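You operate a simulated robot arm through the tools that you are given. There is no shell and no other tool. Be economical: measure what you need, move in short steps, check, and stop when the job is done.

You run a simulated robot arm. Do the job below in one go: nothing can be reset, and whatever is moved stays where it is left.

Task
Take the battery with green band and put it on top of the blue sticker dispenser.

It is judged by the outcome, as a careful person would: the job done as asked, and still so three seconds after it is handed in. It fails if anything else is knocked over, pushed out of place, dropped, spilled or broken.

Robot
A 6-joint arm with a two-finger parallel gripper, fixed in place. Base frame: the origin is at the foot of the arm, x ahead of it, y to its left, z up; the work surface is at about z = 800. Lengths are in mm, angles in degrees, forces in N, time in s.
With the tool pointing down near the work surface it reaches from about 260 to 680 mm from the base axis. Its first joint turns from -66.0 to 66.0 degrees. Payload 2.9 kg.
The TCP is the grasp point between the finger pads, 30 mm short of the fingertips. In the tool frame z runs along the fingers and y along their closing line. Largest opening 110 mm; finger width 20, thickness 10; the body of the gripper, 48 by 112 mm, starts 55 mm behind the TCP.
Orientation is that of the tool frame in the base frame, as a unit quaternion [w, x, y, z]. With the fingers straight down and closing along the base's y, the tool's x points along the base's -x, its y along +y and its z along -z.

Tools
- The arm moves only by the tool play_rows. Its argument "plan" is a list of rows, each an object of numbers (a shift or turn left out is 0, a gripper value left out holds the last): "x", "y", "z": the shift along the tool's x, y, z in mm; "wx", "wy", "wz": the turn, a rotation vector about the tool's x, y, z in degrees; "grip": the closure in counts, from 0 (fully open) to 255 (shut). In form: [{"x": .., "y": .., "z": .., "wx": .., "wy": .., "wz": .., "grip": ..}, ...]. A call has 1 to 8 rows; each row is the pose to reach, as a shift and turn from the pose commanded when the call began, along the tool's axes at that moment. A row lasts 0.2 s, in which the tool goes at most 50 mm and 8.6 degrees; a call with a longer step from one row to the next is refused whole, and so is a gripper value outside its range. A pose out of reach is approached as far as the arm can. The call stops where the force on the tool passes 40 N (or 10 N more than at its start, if that is more) or the arm is blocked; 0.2 s more then pass. The fingers move at their own pace (about 108 mm/s each) and stop on an object; they squeeze with about 21 N. The grip force told is the motor's: it shows also when the fingers shut on nothing. Time passes only in rows, and 0.2 s behind the last, so rows that repeat a pose let the fingers close. It gives the time, the measured TCP pose, the force on the tool (base axes), the opening and the grip force at its end, in the units of the frame above (readings bear some noise), and new pictures: "pictures" is both (left out), scene, wrist or none.
- Cameras (640 x 400 px; columns grow to the right, rows downward): "scene" is fixed at [79.3, 434.9, 1388.3]; the picture's right is [-0.73, -0.69, 0.00], its down [-0.37, 0.39, -0.85] and it looks along [0.58, -0.62, -0.53] (base axes); focal length 354 px, centre (320, 200). "wrist" rides on the gripper at [72, 17, -103] in the tool frame; the picture's right is [-0.23, 0.97, 0.00], its down [-0.76, -0.18, -0.62] and it looks along [-0.61, -0.14, 0.78] (tool axes); focal length 222 px, centre (320, 200). There is no depth. A picture from a camera that has moved, and an enlarged one, comes with that camera's place and axes in the base frame and with its lens.
- inspect(camera, box): a new picture of the part [left, top, right, bottom] of that camera's present view, enlarged. It takes no simulated time.
- close_job(): hands the job in; it is judged then, once.

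Work in short steps. Places have to be worked out from the pictures, the camera data and where the tool is seen: move nearer, look again, correct. Check each grasp and each placing, and mend what went wrong. You have 90 turns and 170 pictures in all, those below and enlarged ones among them. Open the gripper and draw the arm clear of the work before you hand the job in, unless the task says otherwise; then end with one line.

The tools are called after "Request:" as a command line: name --argument value ..., lists and objects as JSON in quotes. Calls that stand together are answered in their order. play_rows: Moves the arm, as the interface text tells. Its arguments: {"type":"object","properties":{"plan":{"type":"array","items":{"type":"object","properties":{"x":{"type":"number"},"y":{"type":"number"},"z":{"type":"number"},"wx":{"type":"number"},"wy":{"type":"number"},"wz":{"type":"number"},"grip":{"type":"number"}}}},"pictures":{"type":"string","enum":["both","scene","wrist","none"]}},"required":["plan"]} The other tools are called the same way: inspect (camera, box) takes an enlarged picture of a part of a camera's view; close_job () hands the job in.

At the start:

```text
clock: 0.0
eef_pos: [417.8, 10.5, 1088.0]
orientation: [0.001, 0.0, 1.0, 0.0]
contact_force: [-0.2, -0.6, 0.3]
gripper_width: 109.9
grip_force: 0.1
```

scene: 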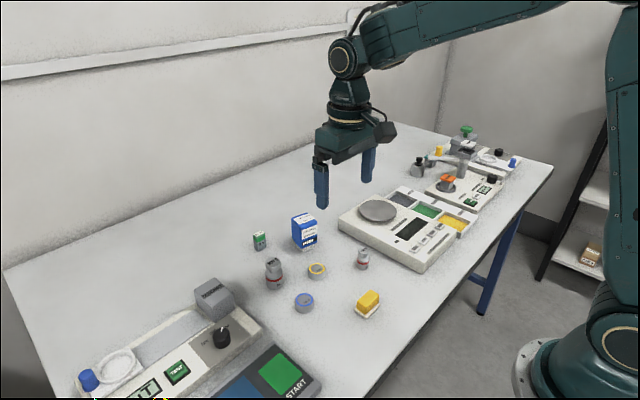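
wrist: 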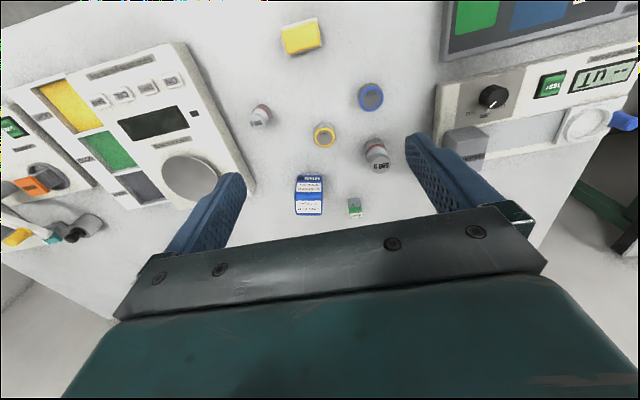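

I'll enlarge the objects to identify the battery with green band and the blue sticker dispenser.

Request:
inspect --camera "scene" --box '[230, 190, 400, 330]'

Request:
inspect --camera "wrist" --box '[230, 70, 430, 230]'

```text
2.86 times, centred on (315, 260) of scene
camera zoom: at [79.3, 434.9, 1388.3], right [-0.73, -0.69, 0.0], down [-0.37, 0.39, -0.85], along [0.58, -0.62, -0.53], focal length 1013 px, centre (334, 29)
```

zoom: 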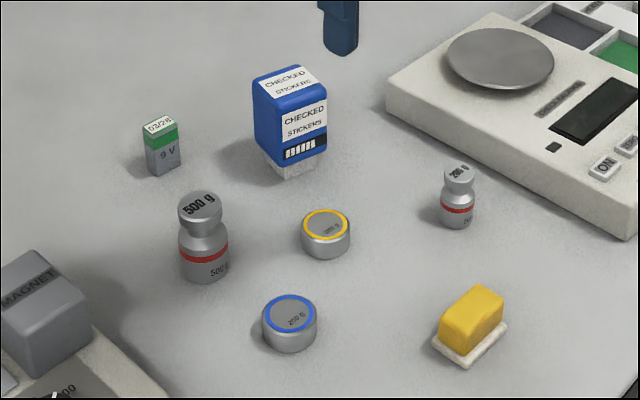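

```text
2.50 times, centred on (330, 150) of wrist
camera zoom: at [344.8, 28.6, 1191.9], right [0.23, 0.97, 0.0], down [0.76, -0.18, 0.62], along [0.61, -0.14, -0.78], focal length 555 px, centre (295, 325)
```

zoom: 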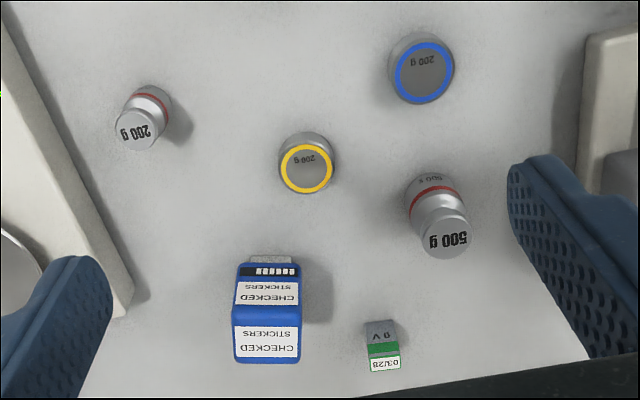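

The battery is judged at about (672, 28), top about 848, and the dispenser's top at about (586, -48, 900). I move nearer, staying above, to look again.

Request:
play_rows --plan '[{"x": -37, "y": 3, "z": 14}, {"x": -74, "y": 6, "z": 28}, {"x": -111, "y": 9, "z": 42}, {"x": -148, "y": 12, "z": 56}, {"x": -185, "y": 15, "z": 70}, {"x": -220, "y": 17, "z": 80}, {"x": -220, "y": 17, "z": 80}]'

```text
clock: 1.6
eef_pos: [635.5, 29.0, 1008.1]
orientation: [0.001, 0.001, 1.0, 0.0]
contact_force: [1.1, -0.2, -0.5]
gripper_width: 110.0
grip_force: 0.0
camera wrist: at [562.6, 46.2, 1111.4], right [0.23, 0.97, 0.0], down [0.76, -0.18, 0.62], along [0.61, -0.14, -0.78], focal length 222 px, centre (320, 200)
```

scene: 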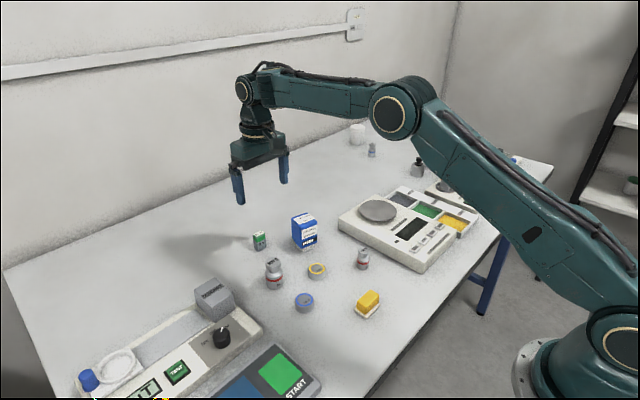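
wrist: 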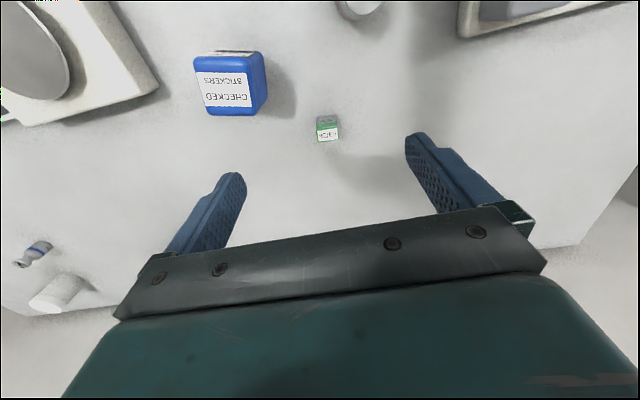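

Request:
inspect --camera "wrist" --box '[180, 30, 360, 150]'

Request:
inspect --camera "scene" --box '[240, 205, 330, 260]'

```text
3.33 times, centred on (270, 90) of wrist
camera zoom: at [562.6, 46.2, 1111.4], right [0.23, 0.97, 0.0], down [0.76, -0.18, 0.62], along [0.61, -0.14, -0.78], focal length 740 px, centre (487, 567)
```

zoom: 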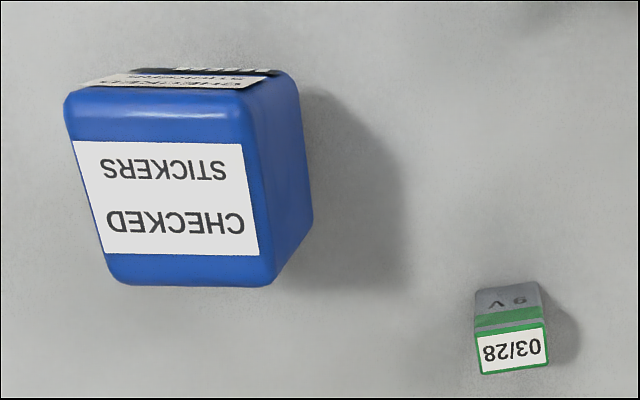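

```text
7.11 times, centred on (285, 232) of scene
camera zoom: at [79.3, 434.9, 1388.3], right [-0.73, -0.69, 0.0], down [-0.37, 0.39, -0.85], along [0.58, -0.62, -0.53], focal length 2521 px, centre (569, -31)
```

zoom: 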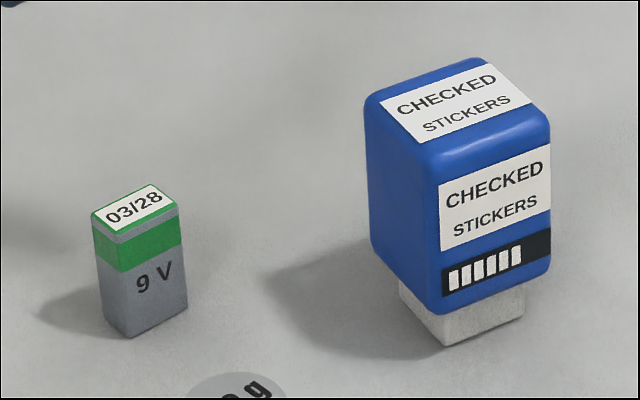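

Battery is centred at about (672, 28), top about 848, wide side yawed about -6° from base y. I align above it with a partly closed gripper, then look.

Request:
play_rows --plan '[{"x": -18, "y": -1, "z": 30, "wz": 3, "grip": 93}, {"x": -36, "y": -1, "z": 65, "wz": 6, "grip": 93}, {"x": -36, "y": -1, "z": 100, "wz": 6, "grip": 93}, {"x": -36, "y": -1, "z": 100, "wz": 6, "grip": 93}]'

```text
clock: 2.6
eef_pos: [671.6, 26.6, 908.3]
orientation: [-0.001, 0.053, 0.999, 0.001]
contact_force: [0.2, 0.2, 0.7]
gripper_width: 70.0
grip_force: 0.1
camera wrist: at [600.9, 51.3, 1011.0], right [0.33, 0.94, 0.0], down [0.74, -0.26, 0.62], along [0.59, -0.2, -0.78], focal length 222 px, centre (320, 200)
```

scene: 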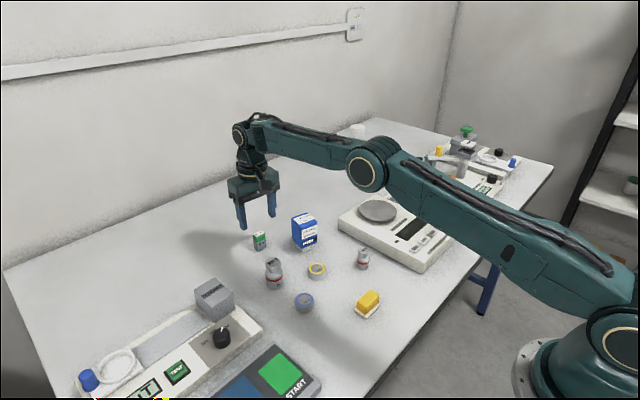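
wrist: 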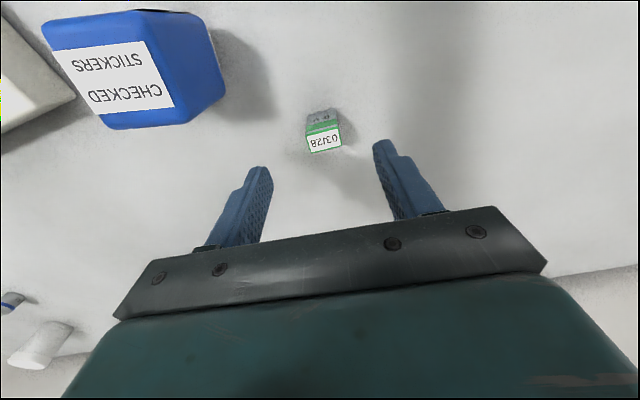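

Request:
inspect --camera "wrist" --box '[280, 90, 380, 160]'

Request:
inspect --camera "scene" --box '[220, 190, 300, 260]'

```text
5.71 times, centred on (330, 125) of wrist
camera zoom: at [600.9, 51.3, 1011.0], right [0.33, 0.94, 0.0], down [0.74, -0.26, 0.62], along [0.59, -0.2, -0.78], focal length 1269 px, centre (263, 629)
```

zoom: 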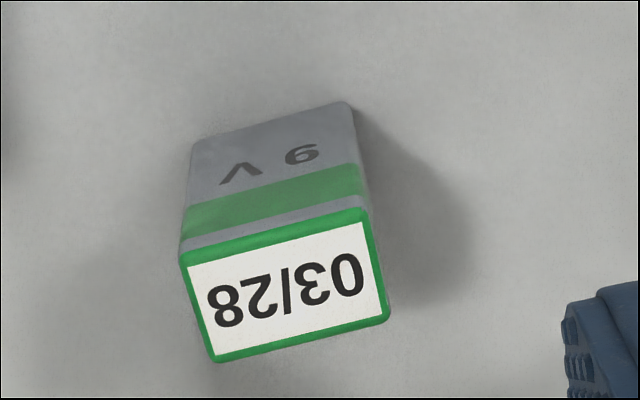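

```text
5.71 times, centred on (260, 225) of scene
camera zoom: at [79.3, 434.9, 1388.3], right [-0.73, -0.69, 0.0], down [-0.37, 0.39, -0.85], along [0.58, -0.62, -0.53], focal length 2026 px, centre (663, 57)
```

zoom: 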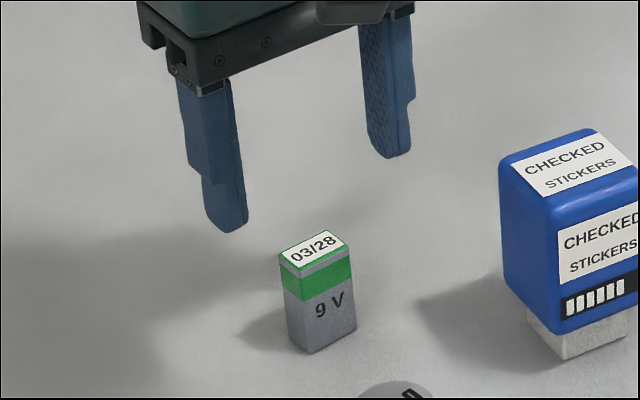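

Top centre from both views comes out at about (669.3, 31.3), yaw 5°. I correct sideways by (-2, +5) and descend to z≈838.

Request:
play_rows --plan '[{"x": 2.8, "y": 4.4, "z": 20, "wz": -1}, {"x": 2.8, "y": 4.4, "z": 45, "wz": -1}, {"x": 2.8, "y": 4.4, "z": 62, "wz": -1}, {"x": 2.8, "y": 4.4, "z": 70, "wz": -1}, {"x": 2.8, "y": 4.4, "z": 70, "wz": -1}]'

```text
clock: 3.8
eef_pos: [669.7, 30.4, 839.1]
orientation: [0.001, 0.043, 0.999, 0.0]
contact_force: [0.5, 1.3, 0.7]
gripper_width: 70.1
grip_force: 0.1
camera wrist: at [599.1, 55.1, 942.6], right [0.31, 0.95, 0.0], down [0.74, -0.24, 0.62], along [0.59, -0.19, -0.78], focal length 222 px, centre (320, 200)
```

scene: 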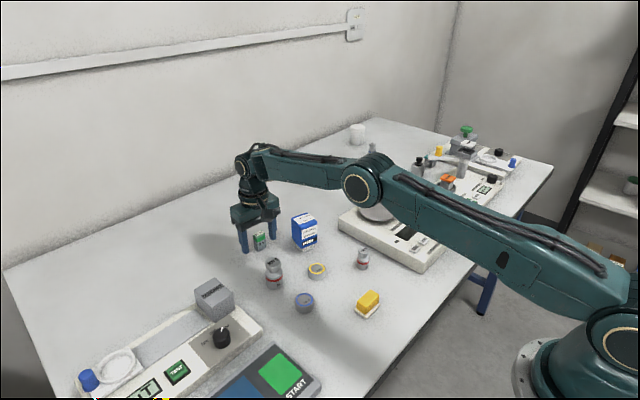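
wrist: 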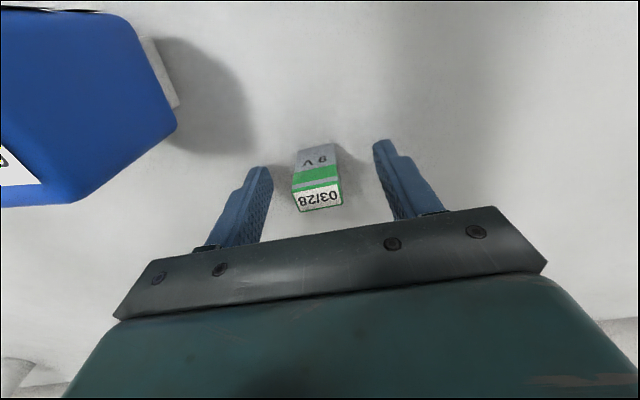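

The battery sits between the fingers at the right depth. I close until the fingers stop.

Request:
play_rows --plan '[{"grip": 160}, {"grip": 200}, {"grip": 230}, {"grip": 230}]'

```text
clock: 4.8
eef_pos: [670.3, 31.0, 839.7]
orientation: [0.0, 0.043, 0.999, 0.0]
contact_force: [-0.9, -0.1, 1.0]
gripper_width: 25.8
grip_force: 21.0
camera wrist: at [599.1, 55.1, 943.0], right [0.31, 0.95, 0.0], down [0.74, -0.24, 0.62], along [0.59, -0.19, -0.78], focal length 222 px, centre (320, 200)
```

scene: 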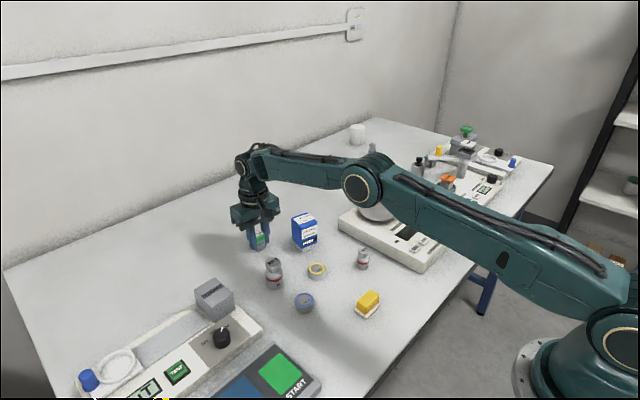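
wrist: 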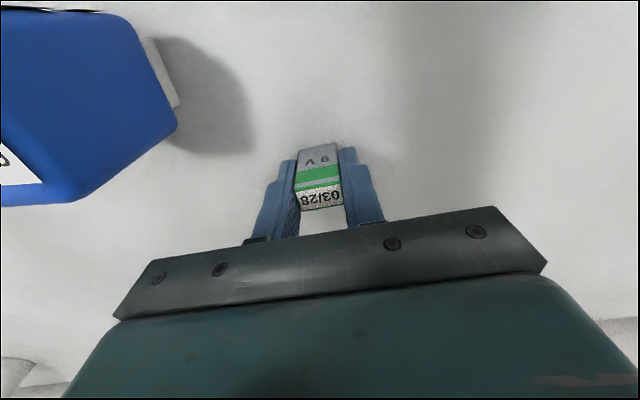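

Gripped at 25.8 mm width. I lift straight up 150 mm and view.

Request:
play_rows --plan '[{"z": -15}, {"z": -45}, {"z": -80}, {"z": -115}, {"z": -150}, {"z": -150}]'

```text
clock: 6.2
eef_pos: [668.8, 31.6, 988.8]
orientation: [0.0, 0.044, 0.999, 0.0]
contact_force: [0.1, -0.2, -0.7]
gripper_width: 25.8
grip_force: 20.7
out of reach, approached as far as the arm can: row 5, 6
camera wrist: at [597.6, 55.9, 1092.5], right [0.31, 0.95, 0.0], down [0.74, -0.24, 0.62], along [0.59, -0.19, -0.78], focal length 222 px, centre (320, 200)
```

scene: 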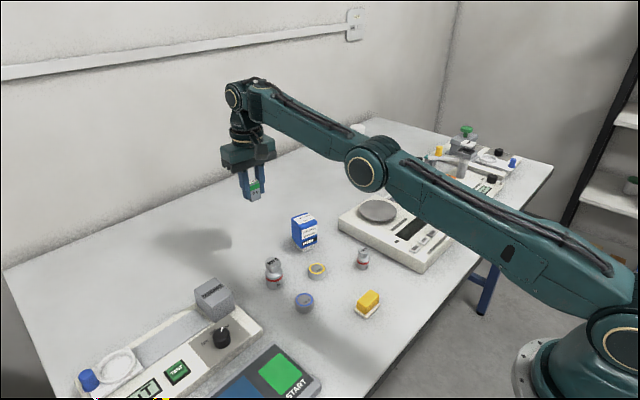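
wrist: 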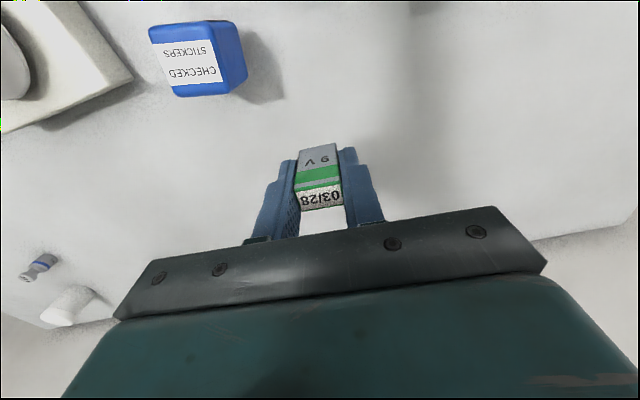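

Held firmly. I carry it sideways over the dispenser at this height, turning 7° more to match its yaw (about -12°), then look.

Request:
play_rows --plan '[{"x": 18, "y": -22, "z": 3, "wz": 2}, {"x": 36, "y": -44, "z": 3, "wz": 4}, {"x": 54, "y": -66, "z": 3, "wz": 6}, {"x": 72.5, "y": -88.6, "z": 3, "wz": 7}, {"x": 72.5, "y": -88.6, "z": 3, "wz": 7}]'

```text
clock: 7.4
eef_pos: [585.7, -49.8, 984.2]
orientation: [0.0, 0.104, 0.995, 0.0]
contact_force: [0.2, -0.1, -0.7]
gripper_width: 25.9
grip_force: 20.7
camera wrist: at [517.6, -18.2, 1088.0], right [0.42, 0.91, 0.0], down [0.71, -0.33, 0.62], along [0.56, -0.26, -0.78], focal length 222 px, centre (320, 200)
```

scene: 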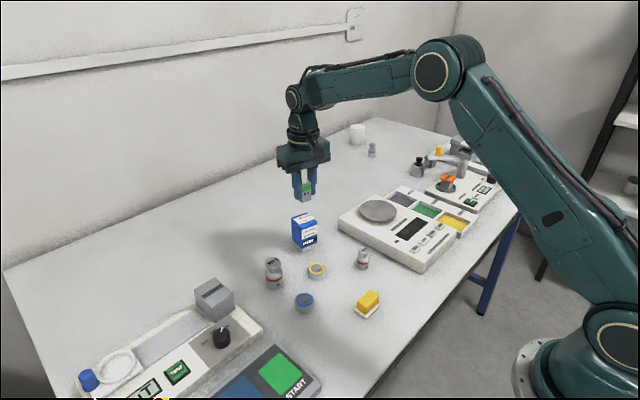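
wrist: 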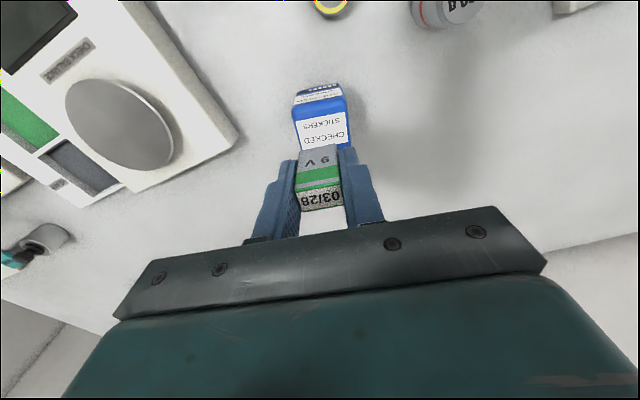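

Request:
inspect --camera "wrist" --box '[260, 70, 380, 220]'

Request:
inspect --camera "scene" --box '[260, 160, 350, 260]'

```text
2.67 times, centred on (320, 145) of wrist
camera zoom: at [517.6, -18.2, 1088.0], right [0.42, 0.91, 0.0], down [0.71, -0.33, 0.62], along [0.56, -0.26, -0.78], focal length 592 px, centre (320, 347)
```

zoom: 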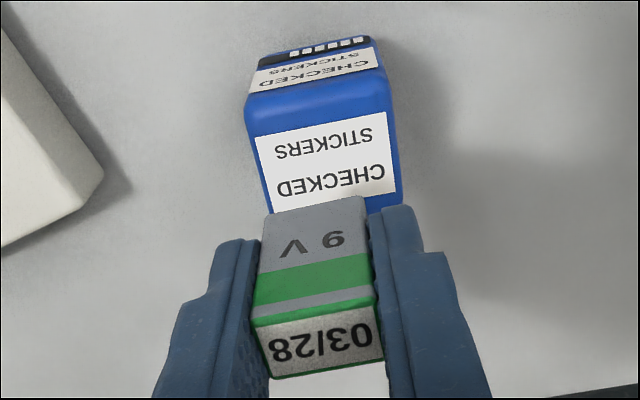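

```text
4.00 times, centred on (305, 210) of scene
camera zoom: at [79.3, 434.9, 1388.3], right [-0.73, -0.68, 0.0], down [-0.37, 0.39, -0.85], along [0.58, -0.62, -0.53], focal length 1418 px, centre (380, 160)
```

zoom: 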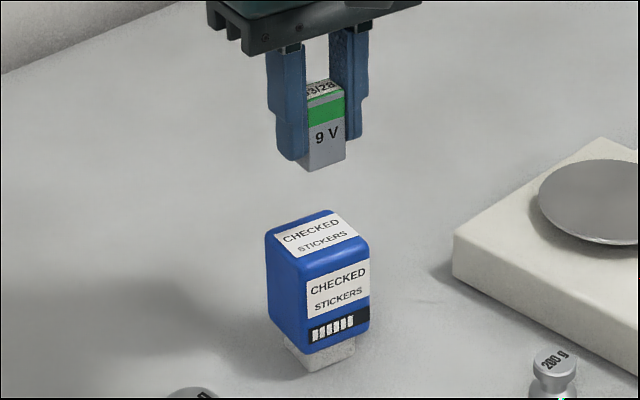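

Battery and dispenser edges are parallel and the dispenser's top centre is at about (586.5, -47.5, 895). I shift 2.5 mm and go down 38 mm to check the gap.

Request:
play_rows --plan '[{"y": 2.5, "z": 15}, {"y": 2.5, "z": 28}, {"y": 2.5, "z": 38}, {"y": 2.5, "z": 38}]'

Request:
inspect --camera "scene" --box '[270, 180, 340, 250]'

```text
clock: 8.4
eef_pos: [586.4, -47.8, 948.4]
orientation: [0.0, 0.104, 0.995, 0.001]
contact_force: [0.1, 0.1, 0.3]
gripper_width: 25.8
grip_force: 21.0
camera wrist: at [518.9, -15.7, 1050.8], right [0.42, 0.91, 0.0], down [0.71, -0.33, 0.62], along [0.56, -0.26, -0.78], focal length 222 px, centre (320, 200)
```

scene: 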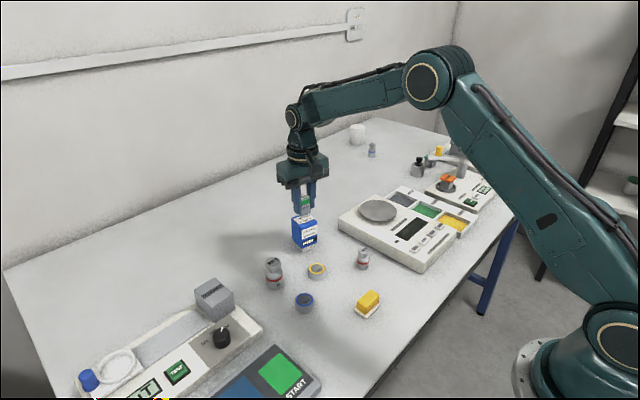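
wrist: 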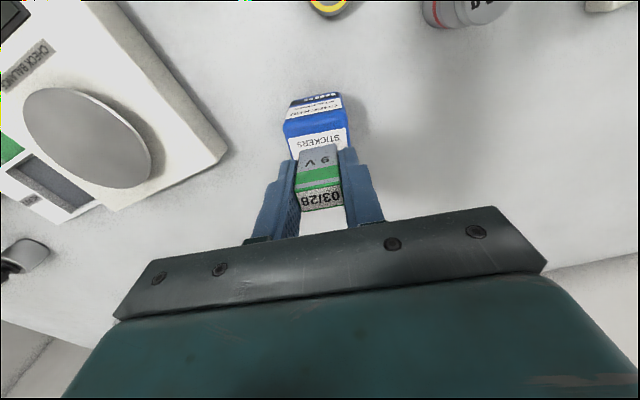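

```text
5.71 times, centred on (305, 215) of scene
camera zoom: at [79.3, 434.9, 1388.3], right [-0.73, -0.69, 0.0], down [-0.37, 0.39, -0.85], along [0.58, -0.62, -0.53], focal length 2026 px, centre (406, 114)
```

zoom: 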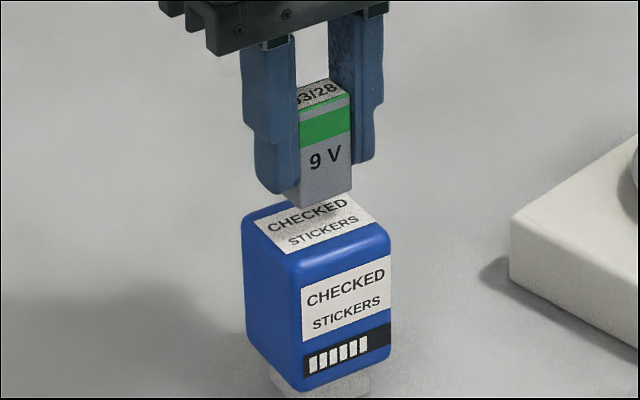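

The battery is centred over the label with a gap of roughly 12 mm. I go down 9 mm and check force and gap.

Request:
play_rows --plan '[{"z": 4}, {"z": 7}, {"z": 9}, {"z": 9}]' --pictures "none"

Request:
inspect --camera "scene" --box '[280, 190, 330, 240]'

Request:
inspect --camera "wrist" --box '[260, 70, 380, 220]'

```text
clock: 9.4
eef_pos: [585.1, -49.4, 938.3]
orientation: [0.0, 0.104, 0.995, 0.0]
contact_force: [-0.6, -0.3, -0.6]
gripper_width: 25.9
grip_force: 21.2
```

```text
8.00 times, centred on (305, 215) of scene
camera zoom: at [79.3, 434.9, 1388.3], right [-0.73, -0.69, 0.0], down [-0.37, 0.39, -0.85], along [0.58, -0.62, -0.53], focal length 2836 px, centre (440, 80)
```

zoom: 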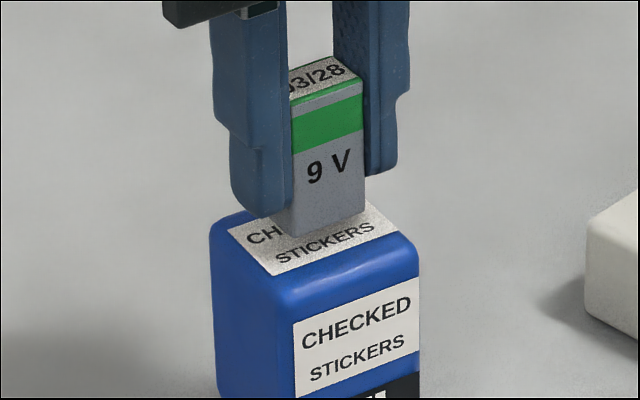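

```text
2.67 times, centred on (320, 145) of wrist
camera zoom: at [518.8, -15.8, 1041.6], right [0.42, 0.91, 0.0], down [0.71, -0.33, 0.62], along [0.56, -0.26, -0.78], focal length 592 px, centre (320, 347)
```

zoom: 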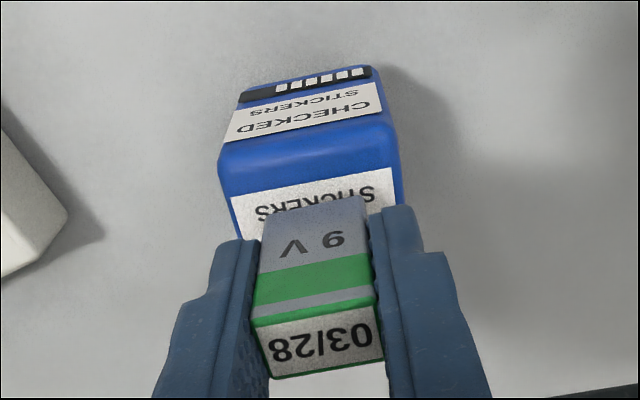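

No contact yet. I lower in small steps until the force rises.

Request:
play_rows --plan '[{"z": 1}, {"z": 2}, {"z": 3}, {"z": 3}]' --pictures "none"

Request:
inspect --camera "scene" --box '[280, 190, 330, 240]'

```text
clock: 10.4
eef_pos: [586.5, -47.2, 934.9]
orientation: [0.001, 0.104, 0.995, 0.001]
contact_force: [0.6, 0.5, -0.2]
gripper_width: 25.9
grip_force: 20.8
```

```text
8.00 times, centred on (305, 215) of scene
camera zoom: at [79.3, 434.9, 1388.3], right [-0.73, -0.69, 0.0], down [-0.37, 0.39, -0.85], along [0.58, -0.62, -0.53], focal length 2836 px, centre (440, 80)
```

zoom: 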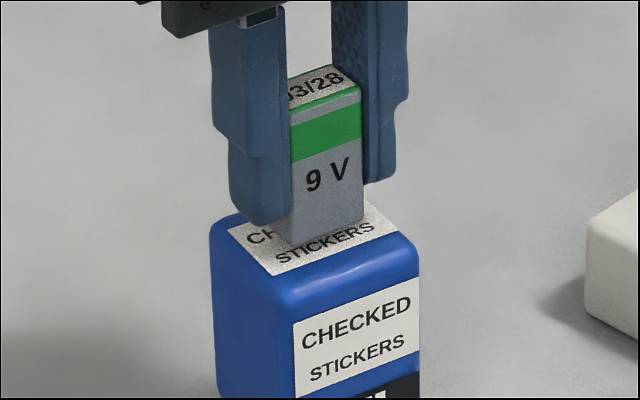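

Request:
play_rows --plan '[{"z": 1}, {"z": 1.5}, {"z": 2}, {"z": 2}]' --pictures "none"

Request:
inspect --camera "scene" --box '[280, 190, 330, 240]'

```text
clock: 11.4
eef_pos: [587.1, -48.6, 933.0]
orientation: [0.0, 0.104, 0.995, 0.0]
contact_force: [-0.7, -0.1, 0.2]
gripper_width: 26.0
grip_force: 20.5
```

```text
8.00 times, centred on (305, 215) of scene
camera zoom: at [79.3, 434.9, 1388.3], right [-0.73, -0.69, 0.0], down [-0.37, 0.39, -0.85], along [0.58, -0.62, -0.53], focal length 2836 px, centre (440, 80)
```

zoom: 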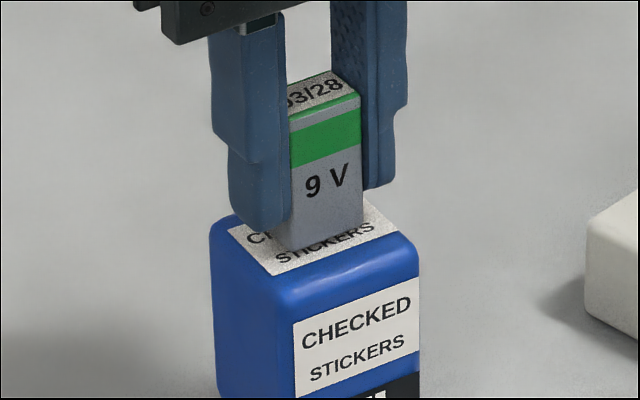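

Still no contact force; I keep lowering 1 mm at a time.

Request:
play_rows --plan '[{"z": 0.5}, {"z": 1}, {"z": 1.5}, {"z": 1.5}]' --pictures "none"

```text
clock: 12.4
eef_pos: [588.3, -48.9, 931.4]
orientation: [-0.001, 0.104, 0.995, 0.0]
contact_force: [0.0, -0.3, -0.6]
gripper_width: 25.8
grip_force: 21.2
```

Request:
play_rows --plan '[{"z": 0.5}, {"z": 1}, {"z": 1.5}, {"z": 1.5}]' --pictures "none"

Request:
inspect --camera "scene" --box '[280, 190, 330, 240]'

Request:
inspect --camera "wrist" --box '[260, 70, 380, 220]'

```text
clock: 13.4
eef_pos: [587.0, -48.1, 930.8]
orientation: [-0.001, 0.105, 0.994, -0.001]
contact_force: [-0.7, 0.0, -1.0]
gripper_width: 25.8
grip_force: 21.1
```

```text
8.00 times, centred on (305, 215) of scene
camera zoom: at [79.3, 434.9, 1388.3], right [-0.73, -0.69, 0.0], down [-0.37, 0.39, -0.85], along [0.58, -0.62, -0.53], focal length 2836 px, centre (440, 80)
```

zoom: 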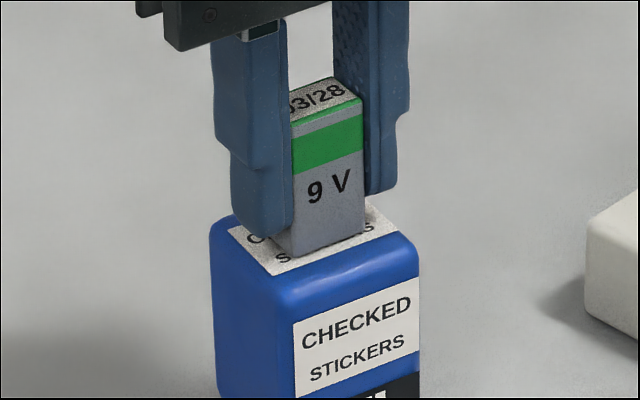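

```text
2.67 times, centred on (320, 145) of wrist
camera zoom: at [519.5, -16.4, 1033.8], right [0.42, 0.91, 0.0], down [0.71, -0.33, 0.62], along [0.56, -0.26, -0.78], focal length 592 px, centre (320, 347)
```

zoom: 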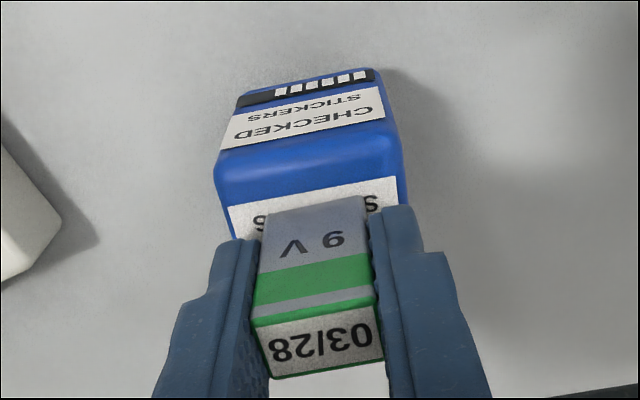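

Request:
play_rows --plan '[{"z": 0.5}, {"z": 1}, {"z": 1.5}, {"z": 1.5}]' --pictures "none"

```text
clock: 14.4
eef_pos: [588.3, -48.3, 930.4]
orientation: [0.001, 0.104, 0.995, -0.001]
contact_force: [-0.9, -1.6, 5.7]
gripper_width: 25.9
grip_force: 21.4
```

The force has risen to about 6 N: the battery stands on the dispenser. I back off a touch to ease the load and open gently.

Request:
play_rows --plan '[{"z": -0.6}, {"z": -0.6}, {"z": -0.6, "grip": 180}, {"z": -0.6, "grip": 150}, {"z": -0.6, "grip": 120}, {"z": -0.6, "grip": 120}]'

Request:
inspect --camera "scene" --box '[270, 180, 340, 250]'

```text
clock: 15.8
eef_pos: [586.0, -48.4, 930.4]
orientation: [0.0, 0.104, 0.995, 0.001]
contact_force: [-0.4, 0.1, 0.9]
gripper_width: 58.3
grip_force: 0.1
camera wrist: at [520.3, -16.1, 1033.0], right [0.42, 0.91, 0.0], down [0.71, -0.33, 0.62], along [0.56, -0.26, -0.78], focal length 222 px, centre (320, 200)
```

scene: 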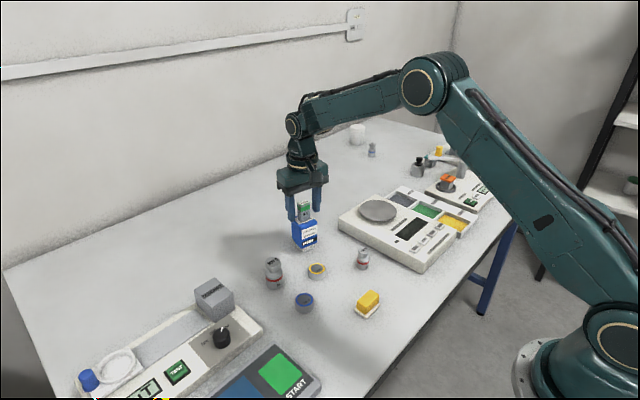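
wrist: 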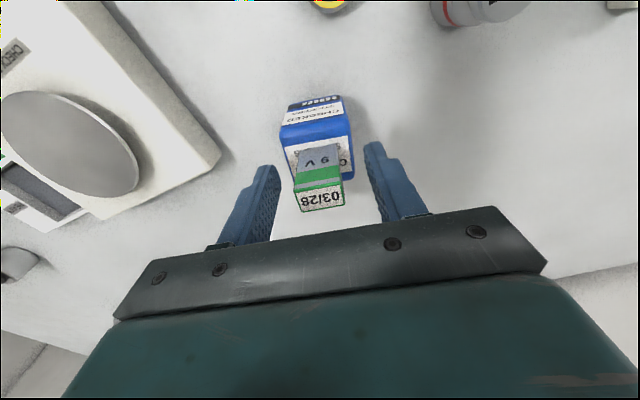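

```text
5.71 times, centred on (305, 215) of scene
camera zoom: at [79.3, 434.9, 1388.3], right [-0.73, -0.69, 0.0], down [-0.37, 0.39, -0.85], along [0.58, -0.62, -0.53], focal length 2026 px, centre (406, 114)
```

zoom: 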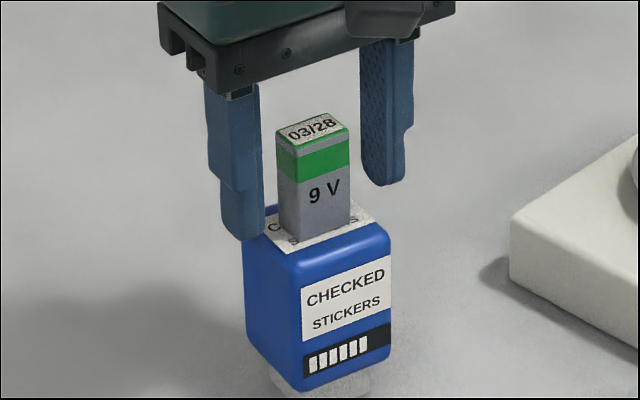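

The battery stands upright and centred on the dispenser, free of the fingers. I withdraw straight up, then back towards the base.

Request:
play_rows --plan '[{"z": -15}, {"z": -45}, {"z": -80}, {"z": -115}, {"z": -135}, {"x": 40, "z": -135}, {"x": 80, "z": -135}, {"x": 80, "z": -135}]'

Request:
inspect --camera "scene" --box '[230, 170, 400, 330]'

```text
clock: 17.6
eef_pos: [509.2, -31.6, 1062.3]
orientation: [-0.001, 0.104, 0.995, 0.0]
contact_force: [0.2, 0.2, -0.1]
gripper_width: 58.3
grip_force: 0.0
camera wrist: at [441.8, 0.5, 1166.2], right [0.42, 0.91, 0.0], down [0.71, -0.33, 0.62], along [0.56, -0.26, -0.78], focal length 222 px, centre (320, 200)
```

scene: 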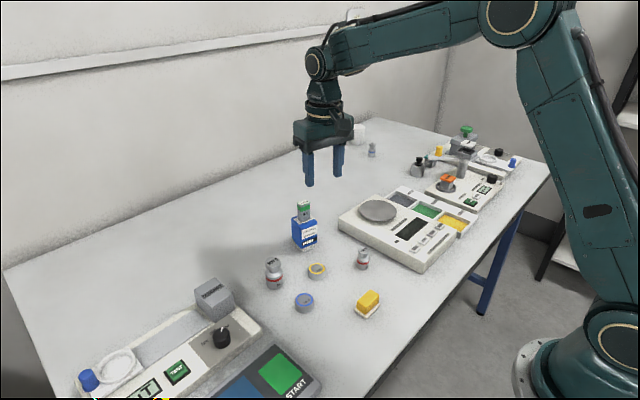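
wrist: 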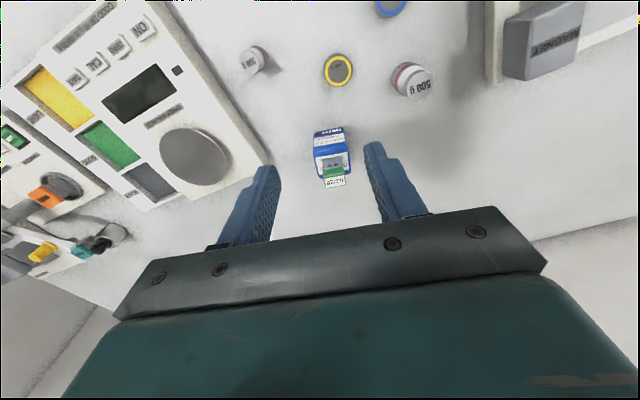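

```text
2.50 times, centred on (315, 250) of scene
camera zoom: at [79.2, 435.0, 1388.3], right [-0.73, -0.69, 0.0], down [-0.37, 0.39, -0.85], along [0.58, -0.62, -0.53], focal length 886 px, centre (332, 75)
```

zoom: 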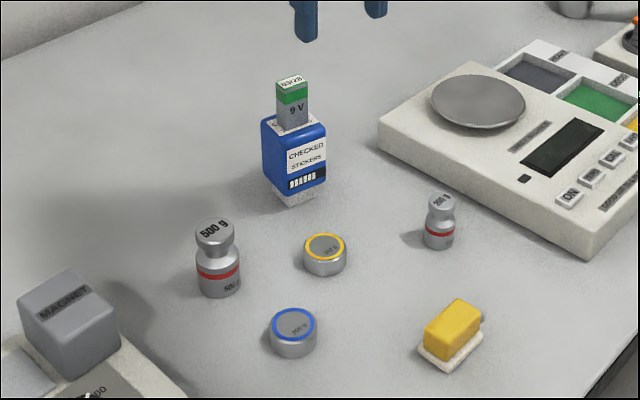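

The battery stands steady on the dispenser, everything else is where it was, and the arm is clear. I hand the job in.

Request:
close_job

```text
The job is handed in.
```

The green-banded battery is standing upright and centred on top of the blue sticker dispenser, nothing else looks disturbed, and the job is handed in with the arm clear.
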